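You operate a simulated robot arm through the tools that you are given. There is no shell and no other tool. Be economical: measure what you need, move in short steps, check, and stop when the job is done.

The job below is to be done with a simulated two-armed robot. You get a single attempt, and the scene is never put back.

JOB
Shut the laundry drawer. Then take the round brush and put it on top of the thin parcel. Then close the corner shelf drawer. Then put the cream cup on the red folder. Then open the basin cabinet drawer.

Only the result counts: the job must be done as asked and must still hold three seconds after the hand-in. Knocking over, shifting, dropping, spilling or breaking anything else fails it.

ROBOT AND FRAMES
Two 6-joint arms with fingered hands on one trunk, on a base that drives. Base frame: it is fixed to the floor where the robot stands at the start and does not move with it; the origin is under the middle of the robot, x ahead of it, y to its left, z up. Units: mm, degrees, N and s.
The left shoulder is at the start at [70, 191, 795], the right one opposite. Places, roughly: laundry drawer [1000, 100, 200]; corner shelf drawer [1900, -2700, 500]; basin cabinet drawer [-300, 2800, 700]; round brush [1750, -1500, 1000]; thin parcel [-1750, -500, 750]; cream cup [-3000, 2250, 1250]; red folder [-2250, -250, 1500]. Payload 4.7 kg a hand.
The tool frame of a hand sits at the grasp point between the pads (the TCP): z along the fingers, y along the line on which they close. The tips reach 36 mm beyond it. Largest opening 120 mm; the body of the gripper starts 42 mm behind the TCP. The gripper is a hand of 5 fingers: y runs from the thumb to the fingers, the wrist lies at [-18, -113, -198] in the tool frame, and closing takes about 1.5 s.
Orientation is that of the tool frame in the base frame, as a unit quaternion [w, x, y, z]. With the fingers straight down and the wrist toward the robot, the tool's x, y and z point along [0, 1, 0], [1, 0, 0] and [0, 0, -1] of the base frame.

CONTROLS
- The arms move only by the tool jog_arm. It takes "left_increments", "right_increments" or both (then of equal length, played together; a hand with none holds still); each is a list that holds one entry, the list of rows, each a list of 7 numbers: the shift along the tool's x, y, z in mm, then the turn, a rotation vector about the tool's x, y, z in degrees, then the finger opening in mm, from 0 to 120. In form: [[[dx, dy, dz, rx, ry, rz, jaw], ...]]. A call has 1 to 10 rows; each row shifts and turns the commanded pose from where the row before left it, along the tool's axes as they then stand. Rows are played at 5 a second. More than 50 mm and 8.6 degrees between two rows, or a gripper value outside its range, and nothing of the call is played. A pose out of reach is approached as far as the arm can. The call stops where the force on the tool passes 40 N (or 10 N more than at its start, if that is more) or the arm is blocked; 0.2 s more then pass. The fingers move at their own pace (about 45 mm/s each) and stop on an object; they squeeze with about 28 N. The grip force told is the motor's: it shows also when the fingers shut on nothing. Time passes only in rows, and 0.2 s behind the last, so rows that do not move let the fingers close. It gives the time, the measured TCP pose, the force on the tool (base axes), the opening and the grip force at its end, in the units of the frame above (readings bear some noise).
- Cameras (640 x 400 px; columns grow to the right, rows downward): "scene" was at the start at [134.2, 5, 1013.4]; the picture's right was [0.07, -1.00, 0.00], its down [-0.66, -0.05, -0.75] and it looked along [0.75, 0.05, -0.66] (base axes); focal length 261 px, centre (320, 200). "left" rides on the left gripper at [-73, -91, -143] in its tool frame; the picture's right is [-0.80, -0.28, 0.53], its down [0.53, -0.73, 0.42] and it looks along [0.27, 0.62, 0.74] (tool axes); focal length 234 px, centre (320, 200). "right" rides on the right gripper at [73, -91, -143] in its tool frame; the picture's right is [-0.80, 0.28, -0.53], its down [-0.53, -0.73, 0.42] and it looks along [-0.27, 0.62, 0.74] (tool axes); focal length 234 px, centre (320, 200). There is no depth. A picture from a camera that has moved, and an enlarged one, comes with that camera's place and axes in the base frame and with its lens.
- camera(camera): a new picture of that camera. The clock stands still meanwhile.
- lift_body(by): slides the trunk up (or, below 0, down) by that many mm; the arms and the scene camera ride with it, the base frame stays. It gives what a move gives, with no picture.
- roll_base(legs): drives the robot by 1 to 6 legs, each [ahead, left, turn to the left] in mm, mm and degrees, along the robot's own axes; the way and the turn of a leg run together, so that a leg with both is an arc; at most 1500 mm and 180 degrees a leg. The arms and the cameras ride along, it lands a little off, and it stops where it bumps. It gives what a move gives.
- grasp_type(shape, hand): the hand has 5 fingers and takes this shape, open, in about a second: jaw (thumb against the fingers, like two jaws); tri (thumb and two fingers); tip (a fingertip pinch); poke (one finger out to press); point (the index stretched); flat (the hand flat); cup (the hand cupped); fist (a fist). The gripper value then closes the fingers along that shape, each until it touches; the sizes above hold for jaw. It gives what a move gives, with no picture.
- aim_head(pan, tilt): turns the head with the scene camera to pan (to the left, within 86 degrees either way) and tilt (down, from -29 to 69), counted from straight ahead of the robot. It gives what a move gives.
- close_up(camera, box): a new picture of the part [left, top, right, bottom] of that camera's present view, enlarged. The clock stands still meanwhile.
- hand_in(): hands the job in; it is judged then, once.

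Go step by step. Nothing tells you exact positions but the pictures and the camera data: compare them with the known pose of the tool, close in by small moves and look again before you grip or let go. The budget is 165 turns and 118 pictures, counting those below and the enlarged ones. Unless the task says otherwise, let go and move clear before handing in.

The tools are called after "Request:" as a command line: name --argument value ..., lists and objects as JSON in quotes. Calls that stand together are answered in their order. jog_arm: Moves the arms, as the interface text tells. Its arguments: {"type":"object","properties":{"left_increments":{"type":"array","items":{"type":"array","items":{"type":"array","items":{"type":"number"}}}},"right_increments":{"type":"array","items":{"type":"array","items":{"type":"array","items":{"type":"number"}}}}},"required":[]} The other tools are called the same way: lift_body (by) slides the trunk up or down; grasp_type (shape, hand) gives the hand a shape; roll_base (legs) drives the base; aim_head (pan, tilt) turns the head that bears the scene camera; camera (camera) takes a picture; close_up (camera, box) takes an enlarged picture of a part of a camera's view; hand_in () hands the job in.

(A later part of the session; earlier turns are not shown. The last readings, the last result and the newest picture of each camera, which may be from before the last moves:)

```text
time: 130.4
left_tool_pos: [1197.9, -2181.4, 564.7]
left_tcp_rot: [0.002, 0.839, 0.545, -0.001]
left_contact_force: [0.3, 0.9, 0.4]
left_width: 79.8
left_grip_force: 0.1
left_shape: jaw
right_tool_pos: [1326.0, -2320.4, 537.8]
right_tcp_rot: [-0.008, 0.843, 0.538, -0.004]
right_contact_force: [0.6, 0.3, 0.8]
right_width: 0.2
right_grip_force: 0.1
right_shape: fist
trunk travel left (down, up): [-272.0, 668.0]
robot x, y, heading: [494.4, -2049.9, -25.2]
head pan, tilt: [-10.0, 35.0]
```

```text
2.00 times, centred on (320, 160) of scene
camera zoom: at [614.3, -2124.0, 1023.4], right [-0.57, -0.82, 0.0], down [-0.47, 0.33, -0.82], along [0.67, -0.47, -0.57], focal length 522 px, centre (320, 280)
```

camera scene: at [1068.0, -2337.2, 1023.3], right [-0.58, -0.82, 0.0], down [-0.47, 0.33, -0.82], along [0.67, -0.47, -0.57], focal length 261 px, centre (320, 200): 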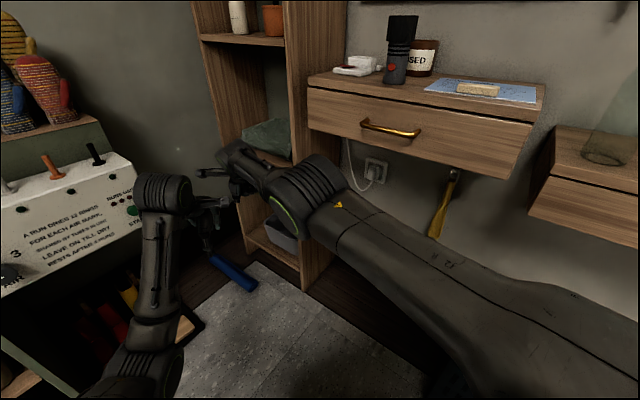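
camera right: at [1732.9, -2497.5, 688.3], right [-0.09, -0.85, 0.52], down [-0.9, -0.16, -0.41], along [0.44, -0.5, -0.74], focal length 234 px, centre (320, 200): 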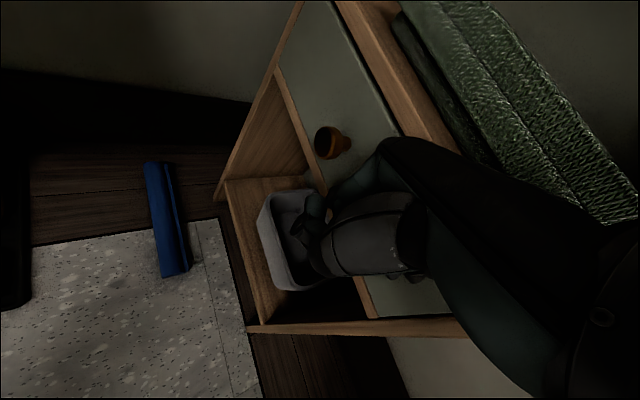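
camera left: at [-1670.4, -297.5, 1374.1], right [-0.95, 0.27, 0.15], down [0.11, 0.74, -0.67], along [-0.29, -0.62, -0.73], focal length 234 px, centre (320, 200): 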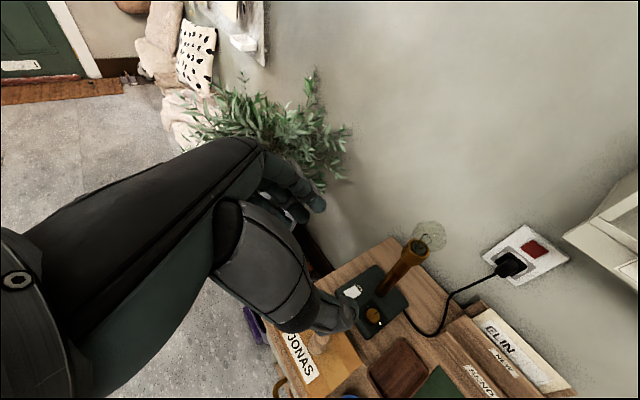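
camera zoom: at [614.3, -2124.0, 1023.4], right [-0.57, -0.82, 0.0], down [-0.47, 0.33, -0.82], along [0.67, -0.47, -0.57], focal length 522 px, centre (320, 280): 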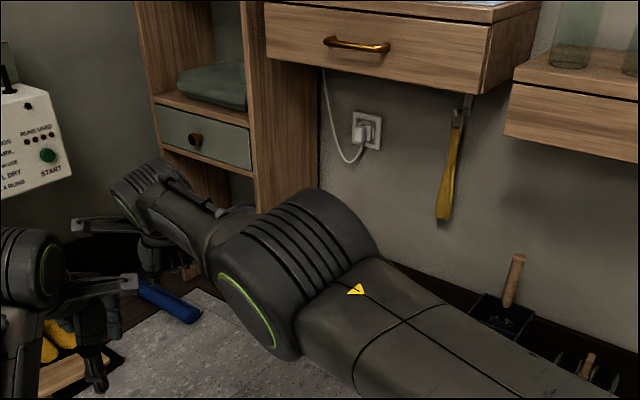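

Confirmed closed. Now I'll reset the right hand and drive across the room toward the cream cup area.

Request:
jog_arm --right_increments '[[[-41.5, -20.5, -3, 0, 0, 0, 0], [-41.5, -20.5, -3, 0, 0, 0, 0], [-41.5, -20.5, -3, 0, 0, 0, 0], [-41.5, -20.5, -3, 0, 0, 0, 0], [-41.5, -20.5, -3, 0, 0, 0, 0], [-41.5, -20.5, -3, 0, 0, 0, 0], [-41.5, -20.5, -3, 0, 0, 0, 0], [-41.5, -20.5, -3, 0, 0, 0, 0], [-41.5, -20.5, -3, 0, 0, 0, 0]]]'

Request:
grasp_type --shape "jaw" --hand "right"

Request:
lift_body --by 400

Request:
roll_base --legs '[[0, 0, 145], [1500, 0, 0], [1300, 0, 0]]'

Request:
aim_head --pan 20 --tilt 15

Request:
camera --camera "scene"

```text
time: 132.4
left_tool_pos: [1197.3, -2182.6, 563.5]
left_tcp_rot: [0.002, 0.838, 0.545, -0.002]
left_contact_force: [-0.8, 0.4, -0.7]
left_width: 80.0
left_grip_force: 0.1
left_shape: jaw
right_tool_pos: [1276.0, -2626.7, 540.8]
right_tcp_rot: [-0.01, 0.842, 0.54, -0.006]
right_contact_force: [-0.2, 0.1, 1.2]
right_width: 0.0
right_grip_force: 0.0
right_shape: fist
right hand out of reach, approached as far as the arm can: row 1, 2, 3, 4, 5, 6, 7, 8, 9
trunk travel left (down, up): [-272.0, 668.0]
robot x, y, heading: [498.6, -2051.1, -25.2]
head pan, tilt: [-10.0, 35.0]
```

```text
time: 133.3
left_tool_pos: [1195.9, -2183.1, 564.4]
left_tcp_rot: [0.001, 0.839, 0.545, -0.001]
left_contact_force: [-0.5, 0.8, -0.4]
left_width: 79.5
left_grip_force: 0.1
left_shape: jaw
right_tool_pos: [1275.8, -2627.8, 540.5]
right_tcp_rot: [-0.01, 0.843, 0.538, -0.005]
right_contact_force: [-0.6, 0.4, -0.5]
right_width: 119.4
right_grip_force: 0.0
right_shape: jaw
trunk travel left (down, up): [-272.0, 668.0]
robot x, y, heading: [494.5, -2054.8, -25.1]
head pan, tilt: [-10.0, 35.0]
```

```text
time: 137.2
left_tool_pos: [1195.7, -2182.0, 963.8]
left_tcp_rot: [0.002, 0.838, 0.545, -0.001]
left_contact_force: [-0.3, -1.1, 0.4]
left_width: 79.9
left_grip_force: 0.0
left_shape: jaw
right_tool_pos: [1275.8, -2627.2, 939.8]
right_tcp_rot: [-0.01, 0.843, 0.538, -0.006]
right_contact_force: [1.2, 0.4, 0.2]
right_width: 119.8
right_grip_force: 0.0
right_shape: jaw
trunk travel left (down, up): [-672.0, 268.0]
robot x, y, heading: [496.7, -2052.4, -25.1]
head pan, tilt: [-10.0, 35.0]
```

```text
time: 156.7
left_tool_pos: [-1371.4, 893.4, 964.1]
left_tcp_rot: [0.002, -0.265, 0.964, 0.002]
left_contact_force: [0.6, 0.4, -0.5]
left_width: 79.8
left_grip_force: 0.1
left_shape: jaw
right_tool_pos: [-1179.8, 1302.7, 940.1]
right_tcp_rot: [0.003, -0.258, 0.966, -0.011]
right_contact_force: [-0.1, 0.5, -0.3]
right_width: 119.4
right_grip_force: 0.1
right_shape: jaw
trunk travel left (down, up): [-672.0, 268.0]
robot x, y, heading: [-874.6, 380.1, 119.7]
head pan, tilt: [-10.0, 35.0]
```

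```text
time: 157.6
left_tool_pos: [-1370.5, 893.2, 964.0]
left_tcp_rot: [0.003, -0.265, 0.964, 0.002]
left_contact_force: [-0.2, -0.1, -0.3]
left_width: 79.9
left_grip_force: 0.2
left_shape: jaw
right_tool_pos: [-1180.1, 1302.2, 941.5]
right_tcp_rot: [0.003, -0.258, 0.966, -0.012]
right_contact_force: [1.0, 0.5, 0.1]
right_width: 119.5
right_grip_force: 0.1
right_shape: jaw
trunk travel left (down, up): [-672.0, 268.0]
robot x, y, heading: [-883.7, 378.2, 119.6]
head pan, tilt: [20.0, 15.0]
```

```text
61 pictures are left
camera scene: at [-972.0, 484.8, 1455.2], right [0.65, 0.76, 0.0], down [0.2, -0.17, -0.97], along [-0.74, 0.63, -0.26], focal length 261 px, centre (320, 200)
```

scene: 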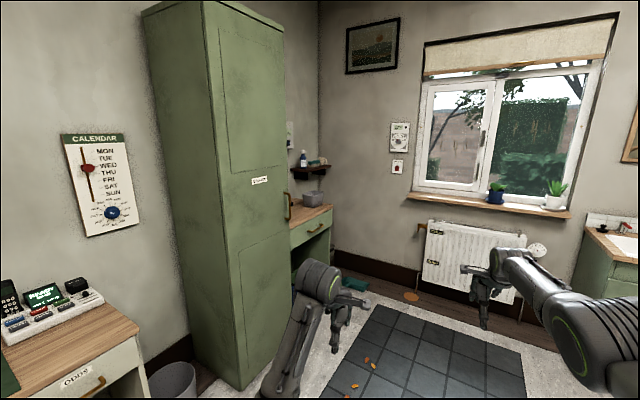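

Request:
close_up --camera "scene" --box '[270, 120, 370, 220]'

```text
4.00 times, centred on (320, 170) of scene
camera zoom: at [-972.0, 484.8, 1455.2], right [0.65, 0.76, 0.0], down [0.2, -0.17, -0.97], along [-0.74, 0.63, -0.26], focal length 1044 px, centre (320, 320)
```

zoom: 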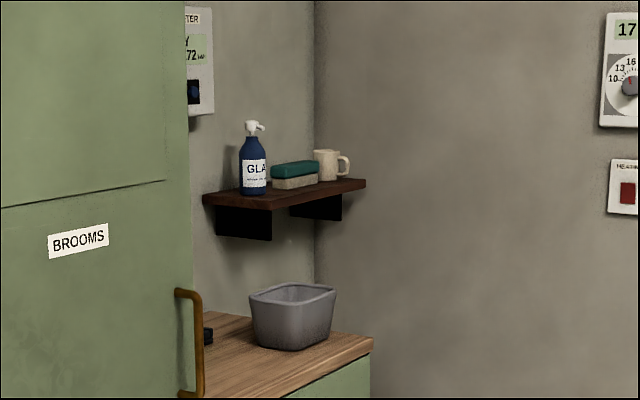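

The cream cup stands on the small ledge in the corner with its handle to the right. I'll turn to face that wall, slide in front and look again.

Request:
roll_base --legs '[[0, 0, 75], [129, -902, 0], [129, -902, 0]]'

Request:
aim_head --pan -20 --tilt 15

Request:
camera --camera "scene"

```text
time: 164.1
left_tool_pos: [-1727.5, 579.0, 964.4]
left_tcp_rot: [-0.001, 0.797, -0.604, -0.003]
left_contact_force: [-0.3, 0.7, 0.2]
left_width: 79.6
left_grip_force: 0.0
left_shape: jaw
right_tool_pos: [-2067.5, 852.8, 941.4]
right_tcp_rot: [-0.003, 0.8, -0.6, 0.011]
right_contact_force: [11.0, -13.3, -0.4]
right_width: 119.8
right_grip_force: 0.0
right_shape: jaw
trunk travel left (down, up): [-672.0, 268.0]
robot x, y, heading: [-1106.2, 920.3, -165.3]
head pan, tilt: [20.0, 15.0]
stopped in leg 2: the force on the tool passed its limit (the readings are from after the stop); the commanded pose is now the measured one
```

```text
time: 165.1
left_tool_pos: [-1726.5, 577.5, 963.8]
left_tcp_rot: [-0.001, 0.797, -0.604, -0.004]
left_contact_force: [0.3, 0.1, 0.0]
left_width: 79.9
left_grip_force: 0.0
left_shape: jaw
right_tool_pos: [-2066.6, 853.4, 943.4]
right_tcp_rot: [-0.005, 0.798, -0.602, 0.007]
right_contact_force: [11.9, -18.1, -2.4]
right_width: 119.4
right_grip_force: 0.0
right_shape: jaw
trunk travel left (down, up): [-672.0, 268.0]
robot x, y, heading: [-1103.6, 924.8, -165.7]
head pan, tilt: [-20.0, 15.0]
```

```text
59 pictures are left
camera scene: at [-1245.1, 917.0, 1455.4], right [0.09, 1.0, 0.0], down [0.26, -0.02, -0.97], along [-0.96, 0.09, -0.26], focal length 261 px, centre (320, 200)
```

scene: 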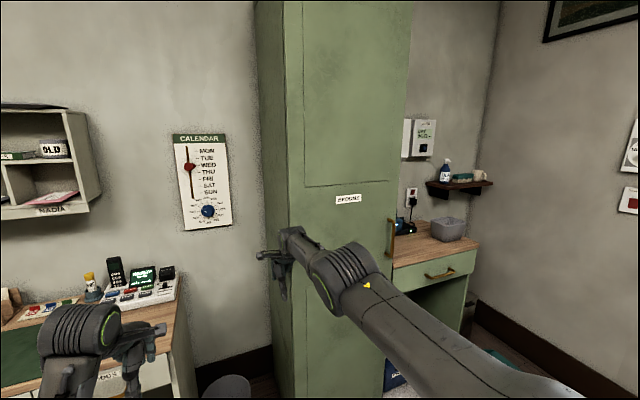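

The right hand, which had stayed extended, touched the side of the tall cabinet. I'll slide away from it and back off, then fold the right arm.

Request:
roll_base --legs '[[0, 120, 0], [-400, 0, 0]]'

Request:
jog_arm --right_increments '[[[0, -40, 0, 0, 0, 0, 120], [0, -40, 0, 0, 0, 0, 120], [0, -40, 0, 0, 0, 0, 120], [0, -40, 0, 0, 0, 0, 120], [0, -40, 0, 0, 0, 0, 120]]]'

Request:
camera --camera "scene"

```text
time: 168.4
left_tool_pos: [-1312.5, 565.0, 964.1]
left_tcp_rot: [0.0, 0.797, -0.605, -0.003]
left_contact_force: [0.2, -0.1, -0.1]
left_width: 80.0
left_grip_force: 0.0
left_shape: jaw
right_tool_pos: [-1654.5, 842.4, 941.9]
right_tcp_rot: [-0.006, 0.797, -0.603, 0.01]
right_contact_force: [-0.4, -0.1, 0.5]
right_width: 119.8
right_grip_force: 0.1
right_shape: jaw
trunk travel left (down, up): [-672.0, 268.0]
robot x, y, heading: [-688.2, 909.1, -165.4]
head pan, tilt: [-20.0, 15.0]
```

```text
time: 169.7
left_tool_pos: [-1311.1, 564.5, 963.6]
left_tcp_rot: [-0.001, 0.797, -0.604, -0.002]
left_contact_force: [-0.3, -0.1, 0.0]
left_width: 79.8
left_grip_force: 0.1
left_shape: jaw
right_tool_pos: [-1653.5, 843.7, 942.6]
right_tcp_rot: [-0.005, 0.798, -0.603, 0.01]
right_contact_force: [0.1, -0.4, 0.1]
right_width: 119.8
right_grip_force: 0.0
right_shape: jaw
right hand out of reach, approached as far as the arm can: row 1, 2, 3, 4, 5
trunk travel left (down, up): [-672.0, 268.0]
robot x, y, heading: [-691.1, 911.5, -165.3]
head pan, tilt: [-20.0, 15.0]
```

```text
58 pictures are left
camera scene: at [-831.1, 905.5, 1455.3], right [0.09, 1.0, 0.0], down [0.26, -0.02, -0.97], along [-0.96, 0.09, -0.26], focal length 261 px, centre (320, 200)
```

scene: 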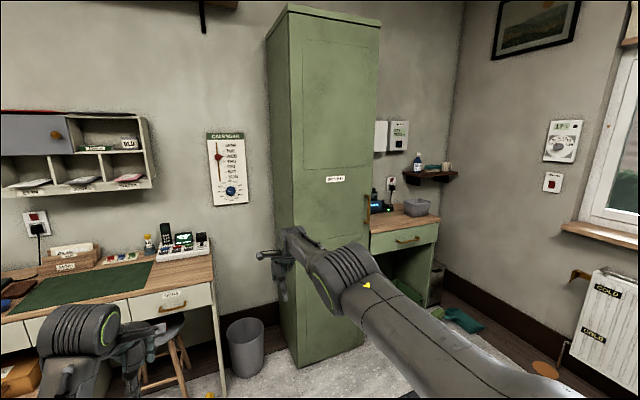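

The right arm seems stuck straight out. I'll try to unlock it with a hand tilt combined with pulling back.

Request:
jog_arm --right_increments '[[[0, 0, 0, -8.5, 0, 0, 120], [0, 0, 0, -8.5, 0, 0, 120], [0, 0, 0, -8.5, 0, 0, 120], [0, 0, 0, -8.5, 0, 0, 120], [0, 0, 0, 0, 0, 8, 120], [0, 0, 0, 0, 0, 8, 120], [0, 0, -30, 0, 0, 0, 120], [0, 0, -30, 0, 0, 0, 120]]]'

Request:
camera --camera "right"

```text
time: 171.4
left_tool_pos: [-1309.6, 563.6, 965.3]
left_tcp_rot: [0.0, 0.797, -0.604, -0.004]
left_contact_force: [1.6, -0.2, 0.1]
left_width: 79.7
left_grip_force: 0.0
left_shape: jaw
right_tool_pos: [-1689.1, 826.3, 982.4]
right_tcp_rot: [-0.249, -0.676, 0.68, 0.135]
right_contact_force: [1.3, 0.2, 0.2]
right_width: 119.8
right_grip_force: 0.0
right_shape: jaw
right hand out of reach, approached as far as the arm can: row 1, 2, 3, 4
trunk travel left (down, up): [-672.0, 268.0]
robot x, y, heading: [-688.2, 912.4, -165.3]
head pan, tilt: [-20.0, 15.0]
```

```text
57 pictures are left
camera right: at [-1533.9, 771.7, 1065.7], right [0.0, 0.89, 0.46], down [0.38, 0.42, -0.82], along [-0.92, 0.18, -0.34], focal length 234 px, centre (320, 200)
```

right: 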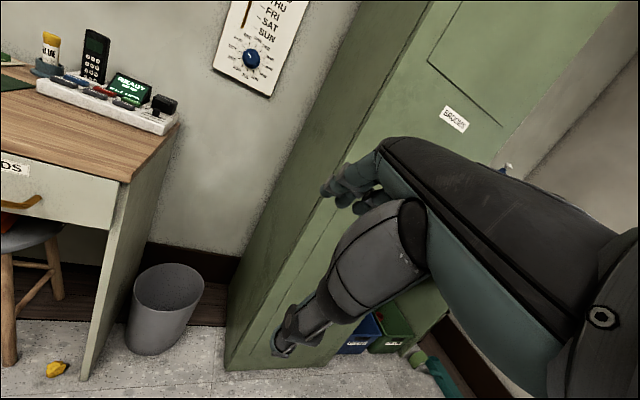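

It's tracking again. I'll pull the hand back.

Request:
jog_arm --right_increments '[[[0, -33, -22, 0, 0, 0, 120], [0, -33, -22, 0, 0, 0, 120], [0, -33, -22, 0, 0, 0, 120], [0, -33, -22, 0, 0, 0, 120], [0, -33, -22, 0, 0, 0, 120]]]'

Request:
camera --camera "scene"

```text
time: 172.7
left_tool_pos: [-1311.3, 564.8, 964.3]
left_tcp_rot: [-0.001, 0.796, -0.605, -0.003]
left_contact_force: [-0.6, -0.1, 0.7]
left_width: 79.8
left_grip_force: 0.0
left_shape: jaw
right_tool_pos: [-1492.1, 837.5, 986.3]
right_tcp_rot: [-0.249, -0.677, 0.68, 0.134]
right_contact_force: [-0.7, -0.1, -0.5]
right_width: 120.1
right_grip_force: 0.1
right_shape: jaw
trunk travel left (down, up): [-672.0, 268.0]
robot x, y, heading: [-691.1, 911.3, -165.3]
head pan, tilt: [-20.0, 15.0]
```

```text
56 pictures are left
camera scene: at [-830.0, 905.2, 1455.5], right [0.09, 1.0, 0.0], down [0.26, -0.02, -0.97], along [-0.96, 0.09, -0.26], focal length 261 px, centre (320, 200)
```

scene: 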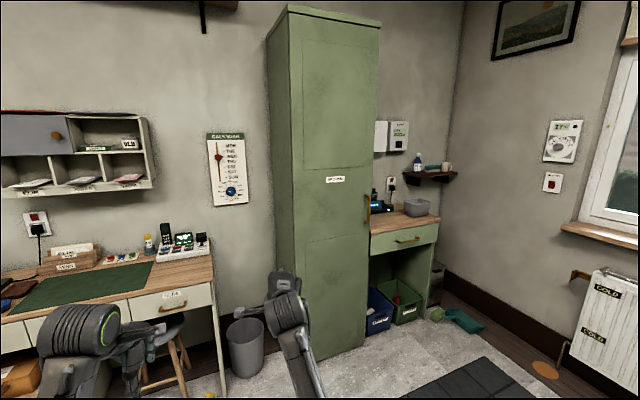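

Good. I'll drive right and forward to stand opposite the ledge and look at the cup.

Request:
roll_base --legs '[[0, -700, 0], [500, -700, 0]]'

Request:
aim_head --pan -15 --tilt 15

Request:
camera --camera "scene"

```text
time: 180.6
left_tool_pos: [-2144.6, 1786.0, 964.5]
left_tcp_rot: [-0.001, 0.797, -0.604, -0.003]
left_contact_force: [-0.1, -0.6, -0.4]
left_width: 80.0
left_grip_force: 0.0
left_shape: jaw
right_tool_pos: [-2327.4, 2057.9, 986.2]
right_tcp_rot: [-0.25, -0.677, 0.68, 0.135]
right_contact_force: [-0.2, -0.6, -0.9]
right_width: 120.0
right_grip_force: 0.0
right_shape: jaw
trunk travel left (down, up): [-672.0, 268.0]
robot x, y, heading: [-1519.1, 2134.3, -165.3]
head pan, tilt: [-20.0, 15.0]
```

```text
time: 181.3
left_tool_pos: [-2144.0, 1786.0, 964.3]
left_tcp_rot: [-0.001, 0.797, -0.605, -0.003]
left_contact_force: [-0.6, -0.4, -0.4]
left_width: 79.9
left_grip_force: 0.0
left_shape: jaw
right_tool_pos: [-2326.6, 2057.0, 985.4]
right_tcp_rot: [-0.249, -0.676, 0.68, 0.134]
right_contact_force: [0.4, 0.3, -0.7]
right_width: 120.2
right_grip_force: 0.1
right_shape: jaw
trunk travel left (down, up): [-672.0, 268.0]
robot x, y, heading: [-1521.5, 2131.8, -165.3]
head pan, tilt: [-15.0, 15.0]
```

```text
55 pictures are left
camera scene: at [-1663.7, 2118.8, 1455.3], right [0.01, 1.0, 0.0], down [0.26, 0.0, -0.97], along [-0.97, 0.01, -0.26], focal length 261 px, centre (320, 200)
```

scene: 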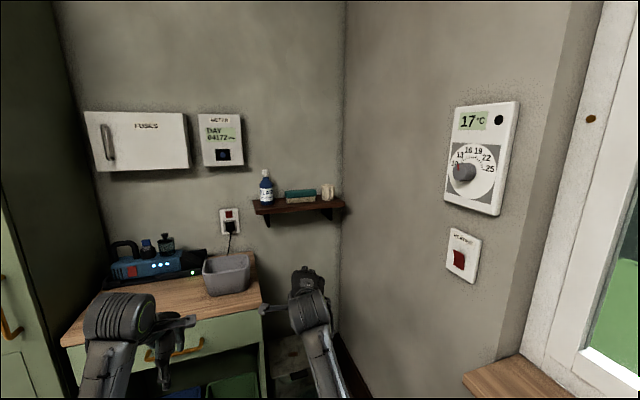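

Request:
close_up --camera "scene" --box '[240, 150, 360, 230]'

```text
5.00 times, centred on (300, 190) of scene
camera zoom: at [-1663.7, 2118.8, 1455.3], right [0.01, 1.0, 0.0], down [0.26, 0.0, -0.97], along [-0.97, 0.01, -0.26], focal length 1305 px, centre (420, 250)
```

zoom: 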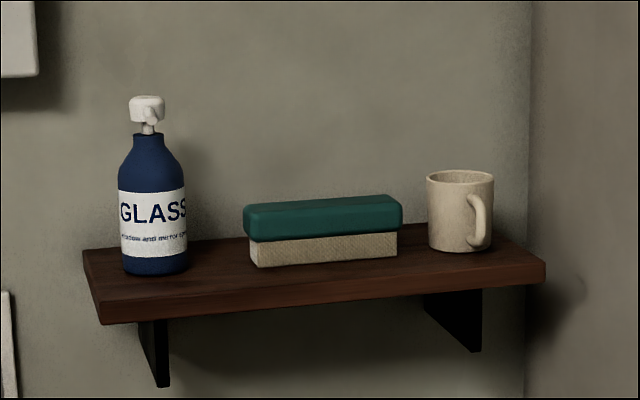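

The cup is at about [-2929, 2172], base z≈1118 and rim ≈1196, with its handle pointing out from the wall. I'll grip it from above across the wall direction, so I reorient the right hand here and raise the trunk.

Request:
jog_arm --right_increments '[[[0, 0, 0, 0.872, -1.29, 8.27, 110], [0, 0, 0, 0.872, -1.29, 8.27, 110], [0, 0, 0, 0.872, -1.29, 8.27, 110], [0, 0, 0, 0.872, -1.29, 8.27, 110], [0, 0, 0, 0.872, -1.29, 8.27, 110], [0, 0, 0, 0.872, -1.29, 8.27, 110], [0, 0, 0, 0.872, -1.29, 8.27, 110], [0, 0, 0, 0.872, -1.29, 8.27, 110], [0, 0, 0, 0.872, -1.29, 8.27, 110], [0, 0, 0, 0, 0, 0, 90]]]'

Request:
lift_body --by 190

Request:
roll_base --legs '[[360, 0, 0]]'

Request:
aim_head --pan -25 --tilt 25

Request:
camera --camera "scene"

```text
time: 183.5
left_tool_pos: [-2143.7, 1785.5, 963.0]
left_tcp_rot: [-0.002, 0.796, -0.605, -0.002]
left_contact_force: [-0.3, -0.3, 0.4]
left_width: 79.8
left_grip_force: 0.1
left_shape: jaw
right_tool_pos: [-2326.4, 2058.3, 986.3]
right_tcp_rot: [-0.171, -0.126, 0.977, -0.024]
right_contact_force: [-0.4, 0.6, 0.4]
right_width: 90.5
right_grip_force: 0.1
right_shape: jaw
trunk travel left (down, up): [-672.0, 268.0]
robot x, y, heading: [-1523.7, 2131.4, -165.4]
head pan, tilt: [-15.0, 15.0]
```

```text
time: 185.6
left_tool_pos: [-2145.2, 1787.1, 1153.3]
left_tcp_rot: [-0.001, 0.796, -0.605, -0.002]
left_contact_force: [0.3, -0.4, -0.5]
left_width: 79.8
left_grip_force: 0.0
left_shape: jaw
right_tool_pos: [-2326.7, 2057.5, 1175.5]
right_tcp_rot: [-0.171, -0.127, 0.977, -0.024]
right_contact_force: [-0.2, -0.5, 0.1]
right_width: 90.2
right_grip_force: 0.0
right_shape: jaw
trunk travel left (down, up): [-862.0, 78.0]
robot x, y, heading: [-1520.5, 2131.5, -165.2]
head pan, tilt: [-15.0, 15.0]
```

```text
time: 187.9
left_tool_pos: [-2491.2, 1697.6, 1153.8]
left_tcp_rot: [-0.002, 0.796, -0.605, -0.003]
left_contact_force: [0.3, -0.8, 0.7]
left_width: 79.8
left_grip_force: 0.1
left_shape: jaw
right_tool_pos: [-2673.3, 1969.4, 1176.0]
right_tcp_rot: [-0.172, -0.126, 0.977, -0.024]
right_contact_force: [-0.6, 0.6, -0.5]
right_width: 90.5
right_grip_force: 0.0
right_shape: jaw
trunk travel left (down, up): [-862.0, 78.0]
robot x, y, heading: [-1866.5, 2042.0, -165.5]
head pan, tilt: [-15.0, 15.0]
```

```text
time: 188.6
left_tool_pos: [-2493.2, 1698.5, 1153.9]
left_tcp_rot: [-0.002, 0.796, -0.605, -0.001]
left_contact_force: [0.3, -0.8, 0.0]
left_width: 79.7
left_grip_force: 0.1
left_shape: jaw
right_tool_pos: [-2675.1, 1970.6, 1175.8]
right_tcp_rot: [-0.17, -0.126, 0.977, -0.024]
right_contact_force: [-0.1, 0.4, -0.8]
right_width: 90.3
right_grip_force: 0.0
right_shape: jaw
trunk travel left (down, up): [-862.0, 78.0]
robot x, y, heading: [-1871.2, 2044.0, -165.7]
head pan, tilt: [-25.0, 25.0]
```

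```text
53 pictures are left
camera scene: at [-2009.3, 2044.5, 1629.0], right [0.18, 0.98, 0.0], down [0.42, -0.08, -0.91], along [-0.89, 0.17, -0.42], focal length 261 px, centre (320, 200)
```

scene: 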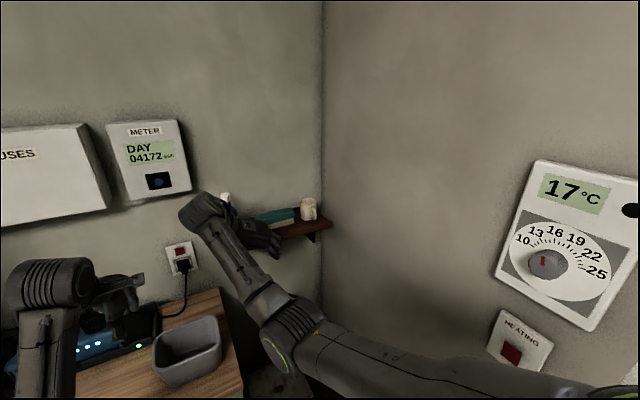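

Request:
close_up --camera "scene" --box '[210, 165, 350, 265]'

Request:
camera --camera "right"

```text
4.00 times, centred on (280, 215) of scene
camera zoom: at [-2009.3, 2044.5, 1629.0], right [0.18, 0.98, 0.0], down [0.42, -0.08, -0.91], along [-0.89, 0.17, -0.42], focal length 1044 px, centre (480, 140)
```

zoom: 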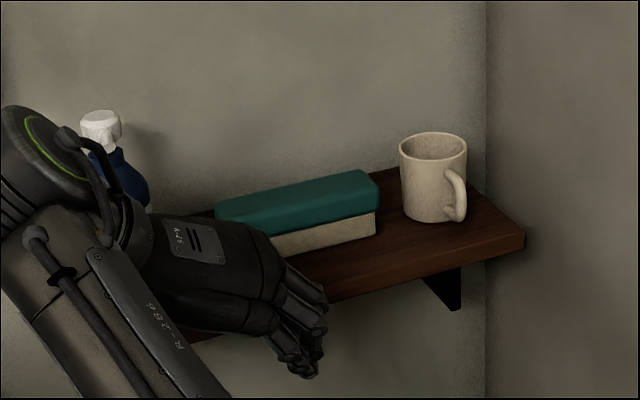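

```text
51 pictures are left
camera right: at [-2670.8, 1876.5, 1334.1], right [0.83, 0.51, 0.22], down [0.53, -0.62, -0.58], along [-0.16, 0.6, -0.79], focal length 234 px, centre (320, 200)
```

right: 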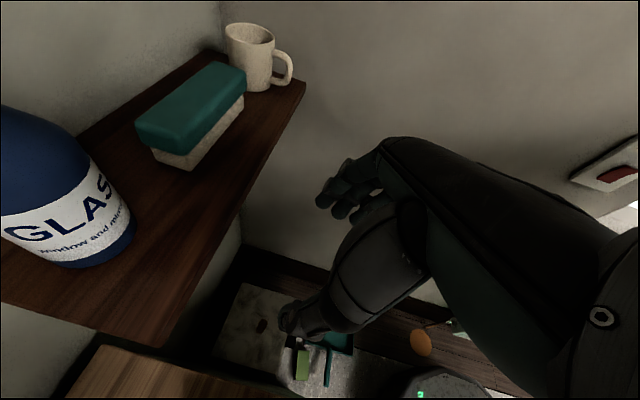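

The cup is at [-2915, 2172], rim about 1192. I'll raise the trunk, step the base in, and bring the open hand above the cup.

Request:
lift_body --by 76

Request:
roll_base --legs '[[120, -60, 0]]'

Request:
jog_arm --right_increments '[[[9.6, 39.4, 3.5, 0, 0, 0, 90], [9.6, 39.4, 3.5, 0, 0, 0, 90], [9.6, 39.4, 3.5, 0, 0, 0, 90], [9.6, 39.4, 3.5, 0, 0, 0, 90]]]'

Request:
camera --camera "right"

Request:
camera --camera "scene"

```text
time: 189.7
left_tool_pos: [-2492.1, 1697.0, 1228.9]
left_tcp_rot: [-0.001, 0.796, -0.605, -0.003]
left_contact_force: [-0.2, -0.6, 0.9]
left_width: 79.8
left_grip_force: 0.1
left_shape: jaw
right_tool_pos: [-2675.3, 1969.3, 1251.8]
right_tcp_rot: [-0.17, -0.126, 0.977, -0.024]
right_contact_force: [0.3, -0.5, 0.2]
right_width: 90.1
right_grip_force: 0.1
right_shape: jaw
trunk travel left (down, up): [-938.0, 2.0]
robot x, y, heading: [-1872.7, 2039.3, -165.8]
head pan, tilt: [-25.0, 25.0]
```

```text
time: 191.0
left_tool_pos: [-2620.7, 1726.4, 1231.4]
left_tcp_rot: [0.0, 0.796, -0.605, -0.003]
left_contact_force: [-0.8, 0.1, 0.3]
left_width: 79.9
left_grip_force: 0.1
left_shape: jaw
right_tool_pos: [-2802.4, 1997.6, 1253.3]
right_tcp_rot: [-0.173, -0.125, 0.977, -0.024]
right_contact_force: [-0.4, -0.5, -0.8]
right_width: 90.3
right_grip_force: 0.0
right_shape: jaw
trunk travel left (down, up): [-938.0, 2.0]
robot x, y, heading: [-1997.0, 2071.0, -165.6]
head pan, tilt: [-25.0, 25.0]
```

```text
time: 192.0
left_tool_pos: [-2624.2, 1727.9, 1228.8]
left_tcp_rot: [-0.001, 0.796, -0.605, -0.002]
left_contact_force: [0.3, -0.7, 0.2]
left_width: 79.8
left_grip_force: 0.0
left_shape: jaw
right_tool_pos: [-2885.6, 2140.7, 1249.9]
right_tcp_rot: [-0.17, -0.125, 0.977, -0.024]
right_contact_force: [-0.6, 0.9, 0.8]
right_width: 90.0
right_grip_force: 0.0
right_shape: jaw
trunk travel left (down, up): [-938.0, 2.0]
robot x, y, heading: [-2003.7, 2070.7, -165.5]
head pan, tilt: [-25.0, 25.0]
```

```text
50 pictures are left
camera right: at [-2880.9, 2048.3, 1408.4], right [0.83, 0.51, 0.22], down [0.53, -0.62, -0.58], along [-0.16, 0.6, -0.79], focal length 234 px, centre (320, 200)
```

right: 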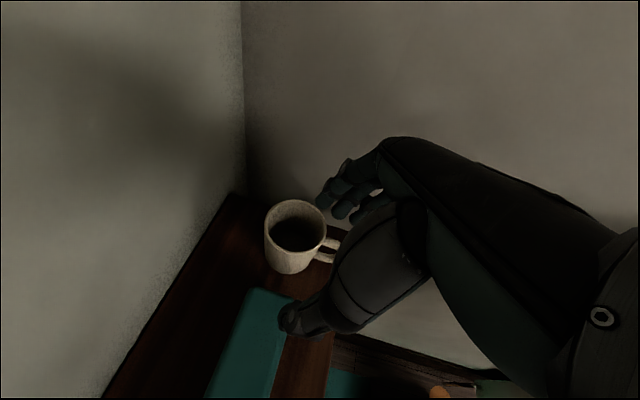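

```text
49 pictures are left
camera scene: at [-2140.4, 2075.7, 1705.0], right [0.18, 0.98, 0.0], down [0.42, -0.08, -0.91], along [-0.89, 0.17, -0.42], focal length 261 px, centre (320, 200)
```

scene: 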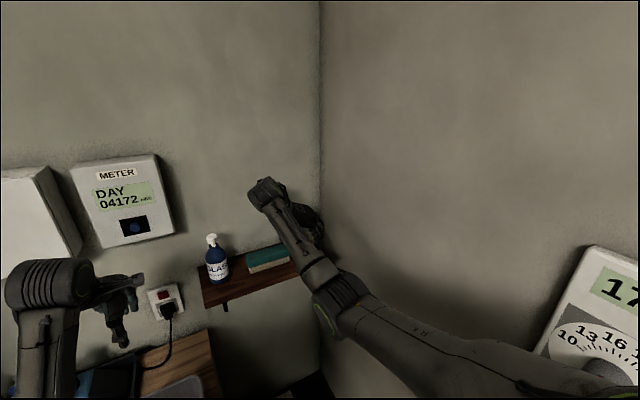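

The hand is nearly above the cup. I'll centre it (about 26 mm ahead, 34 mm right), narrow the opening, and look again.

Request:
jog_arm --right_increments '[[[12.2, 17, 4.4, 0, 0, 0, 84], [12.2, 17, 4.5, 0, 0, 0, 84], [6.5, 0, -18, 0, 0, 0, 84], [-13.5, 0, 37, 0, 0, 0, 84]]]'

Request:
camera --camera "right"

Request:
close_up --camera "scene" --box '[220, 160, 360, 300]'

```text
time: 193.0
left_tool_pos: [-2624.8, 1726.8, 1229.2]
left_tcp_rot: [-0.001, 0.796, -0.605, -0.002]
left_contact_force: [-0.1, 0.4, -0.5]
left_width: 79.5
left_grip_force: 0.0
left_shape: jaw
right_tool_pos: [-2919.4, 2166.6, 1229.7]
right_tcp_rot: [-0.171, -0.126, 0.977, -0.024]
right_contact_force: [-0.6, -0.5, 0.3]
right_width: 84.4
right_grip_force: 0.0
right_shape: jaw
trunk travel left (down, up): [-938.0, 2.0]
robot x, y, heading: [-2001.9, 2069.7, -165.9]
head pan, tilt: [-25.0, 25.0]
```

```text
48 pictures are left
camera right: at [-2914.6, 2073.1, 1388.6], right [0.83, 0.51, 0.22], down [0.53, -0.62, -0.58], along [-0.16, 0.6, -0.79], focal length 234 px, centre (320, 200)
```

right: 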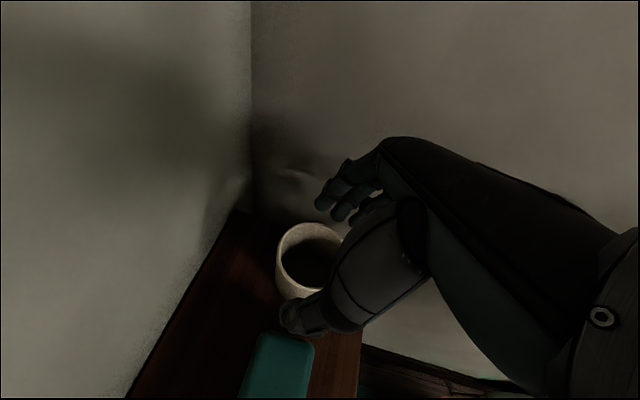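

```text
2.86 times, centred on (290, 230) of scene
camera zoom: at [-2140.5, 2073.1, 1705.0], right [0.18, 0.98, 0.0], down [0.42, -0.08, -0.91], along [-0.89, 0.17, -0.42], focal length 746 px, centre (406, 114)
```

zoom: 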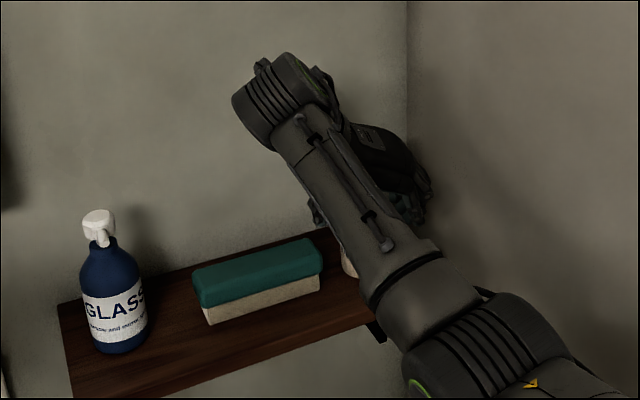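

Aligned. I'll descend partway.

Request:
jog_arm --right_increments '[[[-5.1, -1, 14.1, 0, 0, 0, 84], [-5.1, -1, 14.1, 0, 0, 0, 84]]]'

Request:
close_up --camera "right" --box '[200, 130, 440, 360]'

```text
time: 193.6
left_tool_pos: [-2623.0, 1726.0, 1229.5]
left_tcp_rot: [-0.001, 0.796, -0.605, -0.002]
left_contact_force: [-0.2, -1.1, 0.4]
left_width: 79.7
left_grip_force: 0.0
left_shape: jaw
right_tool_pos: [-2918.0, 2163.3, 1200.2]
right_tcp_rot: [-0.17, -0.126, 0.977, -0.023]
right_contact_force: [-0.5, -0.4, 0.1]
right_width: 84.0
right_grip_force: 0.1
right_shape: jaw
trunk travel left (down, up): [-938.0, 2.0]
robot x, y, heading: [-2001.6, 2073.0, -165.8]
head pan, tilt: [-25.0, 25.0]
```

```text
1.74 times, centred on (320, 245) of right
camera zoom: at [-2914.1, 2070.6, 1358.5], right [0.83, 0.51, 0.22], down [0.53, -0.62, -0.58], along [-0.16, 0.6, -0.79], focal length 407 px, centre (320, 122)
```

zoom: 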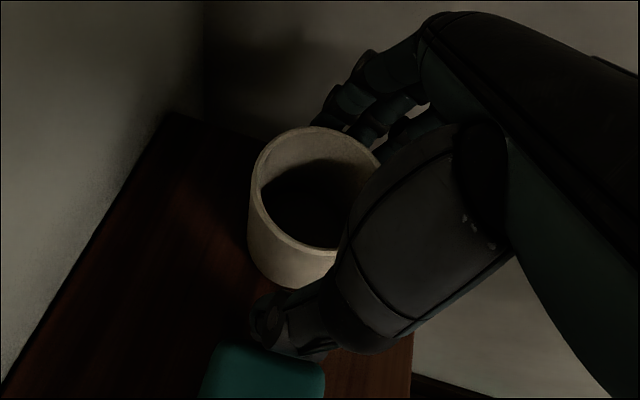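

Cup sits between thumb and fingers. I'll descend the rest with a small forward correction.

Request:
jog_arm --right_increments '[[[-1, 0, 14.5, 0, 0, 0, 84], [-2, 0, 14.5, 0, 0, 0, 84]]]'

Request:
close_up --camera "right" --box '[200, 130, 440, 360]'

```text
time: 194.2
left_tool_pos: [-2624.6, 1725.6, 1228.9]
left_tcp_rot: [-0.002, 0.796, -0.606, -0.002]
left_contact_force: [-0.5, 0.4, -0.5]
left_width: 79.8
left_grip_force: 0.1
left_shape: jaw
right_tool_pos: [-2925.3, 2162.4, 1172.0]
right_tcp_rot: [-0.171, -0.125, 0.977, -0.024]
right_contact_force: [0.3, -0.8, 0.2]
right_width: 83.8
right_grip_force: 0.1
right_shape: jaw
trunk travel left (down, up): [-938.0, 2.0]
robot x, y, heading: [-2000.1, 2069.3, -165.6]
head pan, tilt: [-25.0, 25.0]
```

```text
1.74 times, centred on (320, 245) of right
camera zoom: at [-2920.9, 2069.1, 1330.7], right [0.83, 0.51, 0.22], down [0.53, -0.62, -0.58], along [-0.16, 0.6, -0.79], focal length 407 px, centre (320, 122)
```

zoom: 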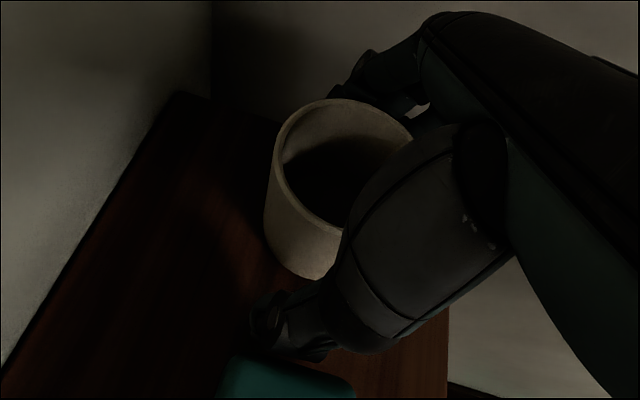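

Centred. Closing on the cup.

Request:
jog_arm --right_increments '[[[0, 0, 0, 0, 0, 0, 76], [0, 0, 0, 0, 0, 0, 68], [0, 0, 0, 0, 0, 0, 60], [0, 0, 0, 0, 0, 0, 52], [0, 0, 0, 0, 0, 0, 45], [0, 0, 0, 0, 0, 0, 45], [0, 0, 0, 0, 0, 0, 45]]]'

Request:
close_up --camera "right" --box '[200, 130, 440, 360]'

```text
time: 195.8
left_tool_pos: [-2625.0, 1725.2, 1229.2]
left_tcp_rot: [-0.001, 0.796, -0.605, -0.002]
left_contact_force: [0.2, -0.5, -0.4]
left_width: 79.7
left_grip_force: 0.1
left_shape: jaw
right_tool_pos: [-2925.2, 2161.3, 1172.6]
right_tcp_rot: [-0.171, -0.126, 0.977, -0.024]
right_contact_force: [0.0, -0.1, -0.1]
right_width: 55.5
right_grip_force: 27.8
right_shape: jaw
trunk travel left (down, up): [-938.0, 2.0]
robot x, y, heading: [-2001.4, 2069.3, -165.5]
head pan, tilt: [-25.0, 25.0]
```

```text
1.74 times, centred on (320, 245) of right
camera zoom: at [-2920.3, 2069.0, 1331.3], right [0.83, 0.51, 0.22], down [0.53, -0.62, -0.58], along [-0.16, 0.6, -0.79], focal length 407 px, centre (320, 122)
```

zoom: 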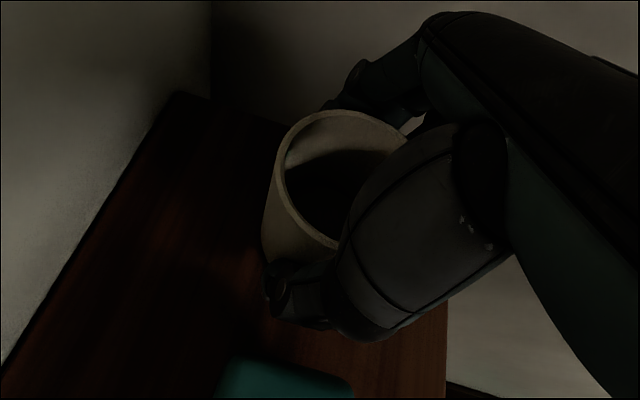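

Grip is 28 N at 55 mm. I'll lift with the arm and check.

Request:
jog_arm --right_increments '[[[3.4, 0, -9.4, 0, 0, 0, 45], [3.4, 0, -9.4, 0, 0, 0, 45], [5.1, 0, -14.1, 0, 0, 0, 45], [5.1, 0, -14.1, 0, 0, 0, 45], [5.1, 0, -14.1, 0, 0, 0, 45], [5.1, 0, -14.1, 0, 0, 0, 45]]]'

Request:
camera --camera "right"

Request:
close_up --camera "scene" --box '[200, 140, 360, 300]'

```text
time: 197.2
left_tool_pos: [-2624.3, 1727.2, 1229.2]
left_tcp_rot: [-0.001, 0.796, -0.605, -0.002]
left_contact_force: [-0.2, 0.0, 0.1]
left_width: 79.7
left_grip_force: 0.0
left_shape: jaw
right_tool_pos: [-2923.5, 2161.5, 1253.0]
right_tcp_rot: [-0.171, -0.126, 0.977, -0.023]
right_contact_force: [-0.1, -0.5, -1.3]
right_width: 55.6
right_grip_force: 28.3
right_shape: jaw
trunk travel left (down, up): [-938.0, 2.0]
robot x, y, heading: [-1998.4, 2071.9, -165.5]
head pan, tilt: [-25.0, 25.0]
```

```text
43 pictures are left
camera right: at [-2920.5, 2069.7, 1412.2], right [0.83, 0.51, 0.22], down [0.53, -0.62, -0.58], along [-0.16, 0.6, -0.79], focal length 234 px, centre (320, 200)
```

right: 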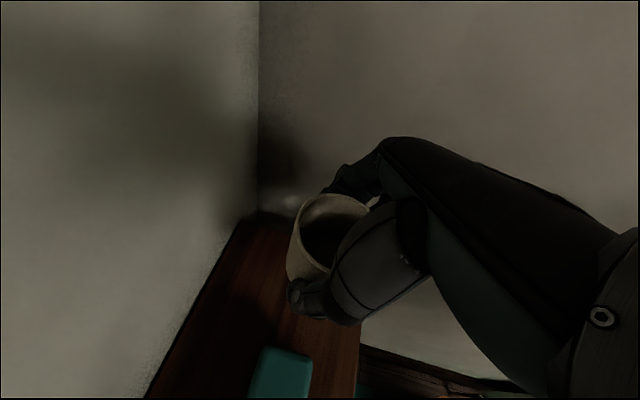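

```text
2.50 times, centred on (280, 220) of scene
camera zoom: at [-2139.4, 2073.1, 1705.0], right [0.18, 0.98, 0.0], down [0.42, -0.08, -0.91], along [-0.89, 0.17, -0.42], focal length 653 px, centre (420, 150)
```

zoom: 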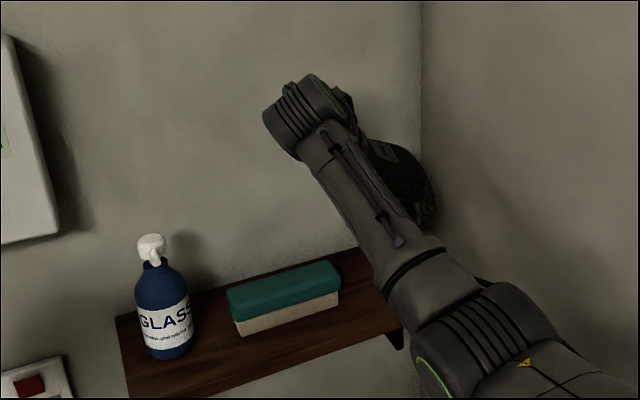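

The cup is lifted cleanly. I'll back out, raise it to above the wall-cabinet height, and slide over to the folder.

Request:
roll_base --legs '[[-750, 0, 0]]'

Request:
jog_arm --right_increments '[[[16, 0, -44, 0, 0, 0, 45], [16, 0, -44, 0, 0, 0, 45], [16, 0, -44, 0, 0, 0, 45], [16, 0, -44, 0, 0, 0, 45], [16, 0, -44, 0, 0, 0, 45], [16, 0, -44, 0, 0, 0, 45], [16, 0, -44, 0, 0, 0, 45], [16, 0, -44, 0, 0, 0, 45]]]'

Request:
roll_base --legs '[[0, 1209, 0], [0, 1209, 0]]'

Request:
aim_head --pan -15 --tilt 15

Request:
camera --camera "scene"

```text
time: 201.3
left_tool_pos: [-1898.5, 1913.5, 1229.8]
left_tcp_rot: [-0.002, 0.796, -0.606, -0.002]
left_contact_force: [-0.3, 0.5, -1.0]
left_width: 79.7
left_grip_force: 0.1
left_shape: jaw
right_tool_pos: [-2199.2, 2349.2, 1252.5]
right_tcp_rot: [-0.17, -0.126, 0.977, -0.024]
right_contact_force: [-0.6, 0.5, -0.8]
right_width: 55.5
right_grip_force: 28.1
right_shape: jaw
trunk travel left (down, up): [-938.0, 2.0]
robot x, y, heading: [-1270.1, 2258.5, -165.3]
head pan, tilt: [-25.0, 25.0]
```

```text
time: 203.1
left_tool_pos: [-1893.3, 1912.4, 1231.8]
left_tcp_rot: [0.0, 0.797, -0.604, -0.003]
left_contact_force: [0.8, -0.3, -0.6]
left_width: 79.4
left_grip_force: 0.1
left_shape: jaw
right_tool_pos: [-2184.0, 2351.1, 1623.4]
right_tcp_rot: [-0.172, -0.127, 0.977, -0.024]
right_contact_force: [0.2, 0.2, -1.4]
right_width: 55.6
right_grip_force: 28.5
right_shape: jaw
right hand out of reach, approached as far as the arm can: row 8
trunk travel left (down, up): [-938.0, 2.0]
robot x, y, heading: [-1271.8, 2257.3, -165.6]
head pan, tilt: [-25.0, 25.0]
```

```text
time: 215.0
left_tool_pos: [-1288.5, -440.7, 1229.5]
left_tcp_rot: [0.001, 0.797, -0.604, -0.002]
left_contact_force: [0.2, 0.3, 0.1]
left_width: 79.8
left_grip_force: 0.1
left_shape: jaw
right_tool_pos: [-1581.6, -2.8, 1620.9]
right_tcp_rot: [-0.171, -0.127, 0.977, -0.025]
right_contact_force: [0.7, 0.4, -1.4]
right_width: 55.5
right_grip_force: 28.2
right_shape: jaw
trunk travel left (down, up): [-938.0, 2.0]
robot x, y, heading: [-663.2, -94.1, -165.6]
head pan, tilt: [-25.0, 25.0]
```

```text
time: 215.7
left_tool_pos: [-1287.9, -441.7, 1230.1]
left_tcp_rot: [-0.001, 0.797, -0.604, -0.002]
left_contact_force: [-0.7, -0.3, -0.1]
left_width: 79.6
left_grip_force: 0.0
left_shape: jaw
right_tool_pos: [-1580.4, -3.3, 1621.2]
right_tcp_rot: [-0.171, -0.127, 0.977, -0.024]
right_contact_force: [0.6, -0.4, -0.6]
right_width: 55.5
right_grip_force: 27.5
right_shape: jaw
trunk travel left (down, up): [-938.0, 2.0]
robot x, y, heading: [-664.9, -96.6, -165.2]
head pan, tilt: [-15.0, 15.0]
```

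```text
41 pictures are left
camera scene: at [-807.4, -108.1, 1721.2], right [0.01, 1.0, 0.0], down [0.26, 0.0, -0.97], along [-0.97, 0.01, -0.26], focal length 261 px, centre (320, 200)
```

scene: 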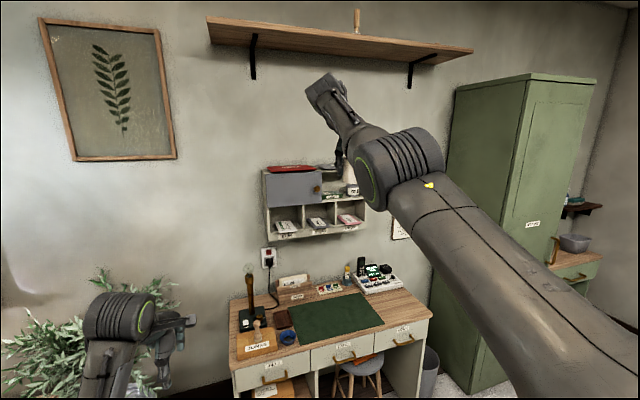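

Request:
close_up --camera "scene" --box '[240, 140, 380, 250]'

```text
3.64 times, centred on (310, 195) of scene
camera zoom: at [-807.4, -108.1, 1721.2], right [0.01, 1.0, 0.0], down [0.26, 0.0, -0.97], along [-0.97, 0.01, -0.26], focal length 949 px, centre (356, 218)
```

zoom: 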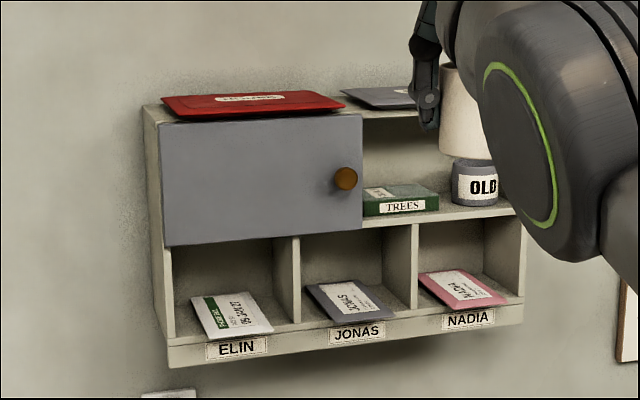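

Folder measured: room-frame centre around world [-2185, -241], top z≈1528, about 245×165 mm. I'll drive forward most of the way with the cup at 1567 base height.

Request:
roll_base --legs '[[570, 73, 0]]'

Request:
aim_head --pan -20 --tilt 15

Request:
camera --camera "scene"

Request:
camera --camera "right"

```text
time: 219.0
left_tool_pos: [-1823.6, -654.3, 1230.6]
left_tcp_rot: [0.0, 0.796, -0.605, -0.003]
left_contact_force: [0.4, -0.3, -0.7]
left_width: 79.7
left_grip_force: 0.0
left_shape: jaw
right_tool_pos: [-2115.0, -215.0, 1622.4]
right_tcp_rot: [-0.172, -0.126, 0.977, -0.024]
right_contact_force: [0.2, 0.4, -0.8]
right_width: 55.8
right_grip_force: 27.9
right_shape: jaw
trunk travel left (down, up): [-938.0, 2.0]
robot x, y, heading: [-1200.6, -309.9, -165.6]
head pan, tilt: [-15.0, 15.0]
```

```text
time: 219.7
left_tool_pos: [-1823.5, -653.6, 1229.8]
left_tcp_rot: [-0.001, 0.796, -0.605, -0.002]
left_contact_force: [-0.1, 0.7, -0.2]
left_width: 79.9
left_grip_force: 0.0
left_shape: jaw
right_tool_pos: [-2115.2, -215.8, 1622.8]
right_tcp_rot: [-0.172, -0.127, 0.977, -0.024]
right_contact_force: [0.3, 0.1, -0.8]
right_width: 55.4
right_grip_force: 28.3
right_shape: jaw
trunk travel left (down, up): [-938.0, 2.0]
robot x, y, heading: [-1200.2, -309.4, -165.7]
head pan, tilt: [-20.0, 15.0]
```

```text
39 pictures are left
camera scene: at [-1342.2, -314.5, 1721.4], right [0.1, 1.0, 0.0], down [0.26, -0.02, -0.97], along [-0.96, 0.09, -0.26], focal length 261 px, centre (320, 200)
```

scene: 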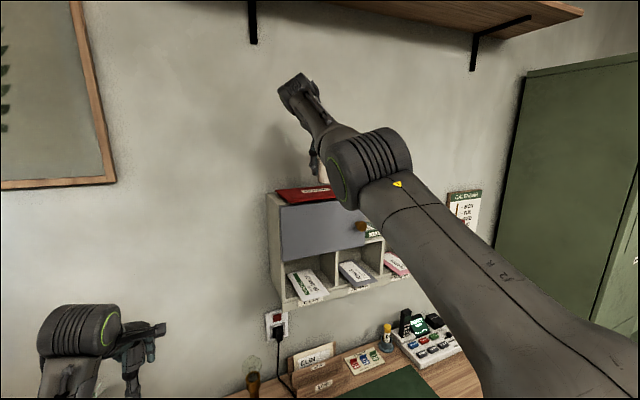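

```text
38 pictures are left
camera right: at [-2110.9, -308.5, 1780.7], right [0.83, 0.51, 0.22], down [0.53, -0.62, -0.58], along [-0.16, 0.6, -0.79], focal length 234 px, centre (320, 200)
```

right: 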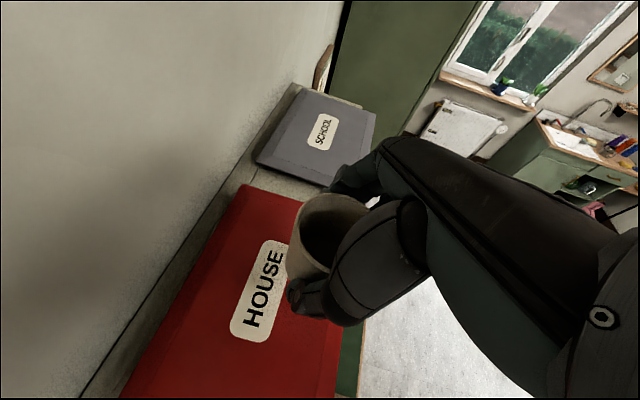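

The cup hangs over the red folder's front part. I'll nudge the base 41 mm ahead and 15 mm left to centre it, then view.

Request:
roll_base --legs '[[42, 15, 0]]'

Request:
jog_arm --right_increments '[[[-3.4, 0, 9.4, 0, 0, 0, 45], [-3.4, 0, 9.4, 0, 0, 0, 45]]]'

Request:
camera --camera "right"

Request:
close_up --camera "scene" --box '[220, 120, 380, 220]'

```text
time: 220.6
left_tool_pos: [-1852.2, -673.5, 1235.8]
left_tcp_rot: [0.003, 0.796, -0.606, -0.003]
left_contact_force: [0.8, 1.3, 1.7]
left_width: 79.8
left_grip_force: 0.3
left_shape: jaw
right_tool_pos: [-2141.1, -232.4, 1628.6]
right_tcp_rot: [-0.175, -0.125, 0.976, -0.027]
right_contact_force: [2.0, 1.9, 0.4]
right_width: 55.5
right_grip_force: 28.1
right_shape: jaw
trunk travel left (down, up): [-938.0, 2.0]
robot x, y, heading: [-1238.4, -333.1, -165.5]
head pan, tilt: [-20.0, 15.0]
```

```text
time: 221.2
left_tool_pos: [-1857.8, -674.7, 1230.7]
left_tcp_rot: [0.0, 0.796, -0.605, -0.003]
left_contact_force: [1.1, 0.2, 1.2]
left_width: 79.7
left_grip_force: 0.1
left_shape: jaw
right_tool_pos: [-2149.5, -235.6, 1603.7]
right_tcp_rot: [-0.173, -0.125, 0.977, -0.025]
right_contact_force: [-0.8, 0.8, -0.7]
right_width: 55.9
right_grip_force: 28.5
right_shape: jaw
trunk travel left (down, up): [-938.0, 2.0]
robot x, y, heading: [-1236.1, -336.1, -165.7]
head pan, tilt: [-20.0, 15.0]
```

```text
37 pictures are left
camera right: at [-2144.9, -328.3, 1763.4], right [0.83, 0.51, 0.22], down [0.53, -0.62, -0.58], along [-0.16, 0.6, -0.79], focal length 234 px, centre (320, 200)
```

right: 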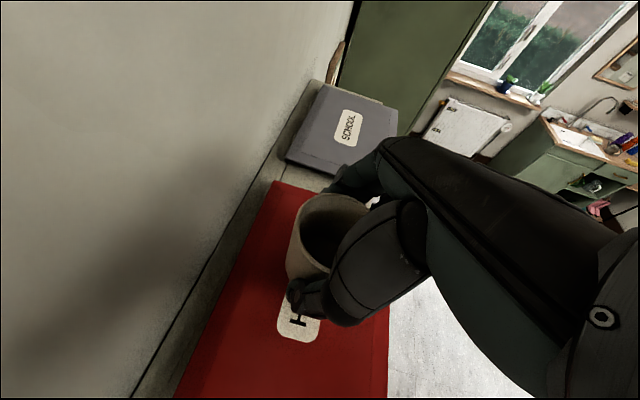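

```text
4.00 times, centred on (300, 170) of scene
camera zoom: at [-1376.7, -336.2, 1721.6], right [0.1, 1.0, 0.0], down [0.26, -0.03, -0.97], along [-0.96, 0.09, -0.26], focal length 1044 px, centre (400, 320)
```

zoom: 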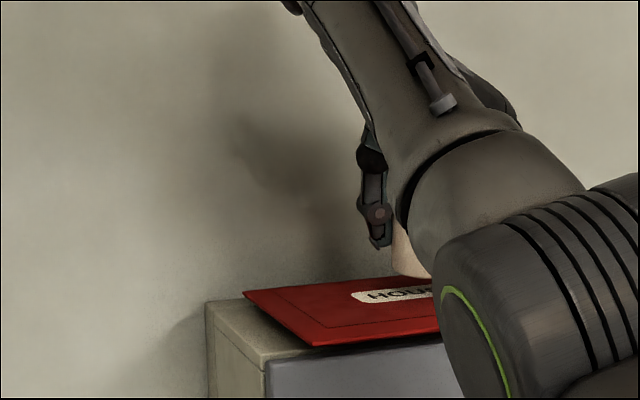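

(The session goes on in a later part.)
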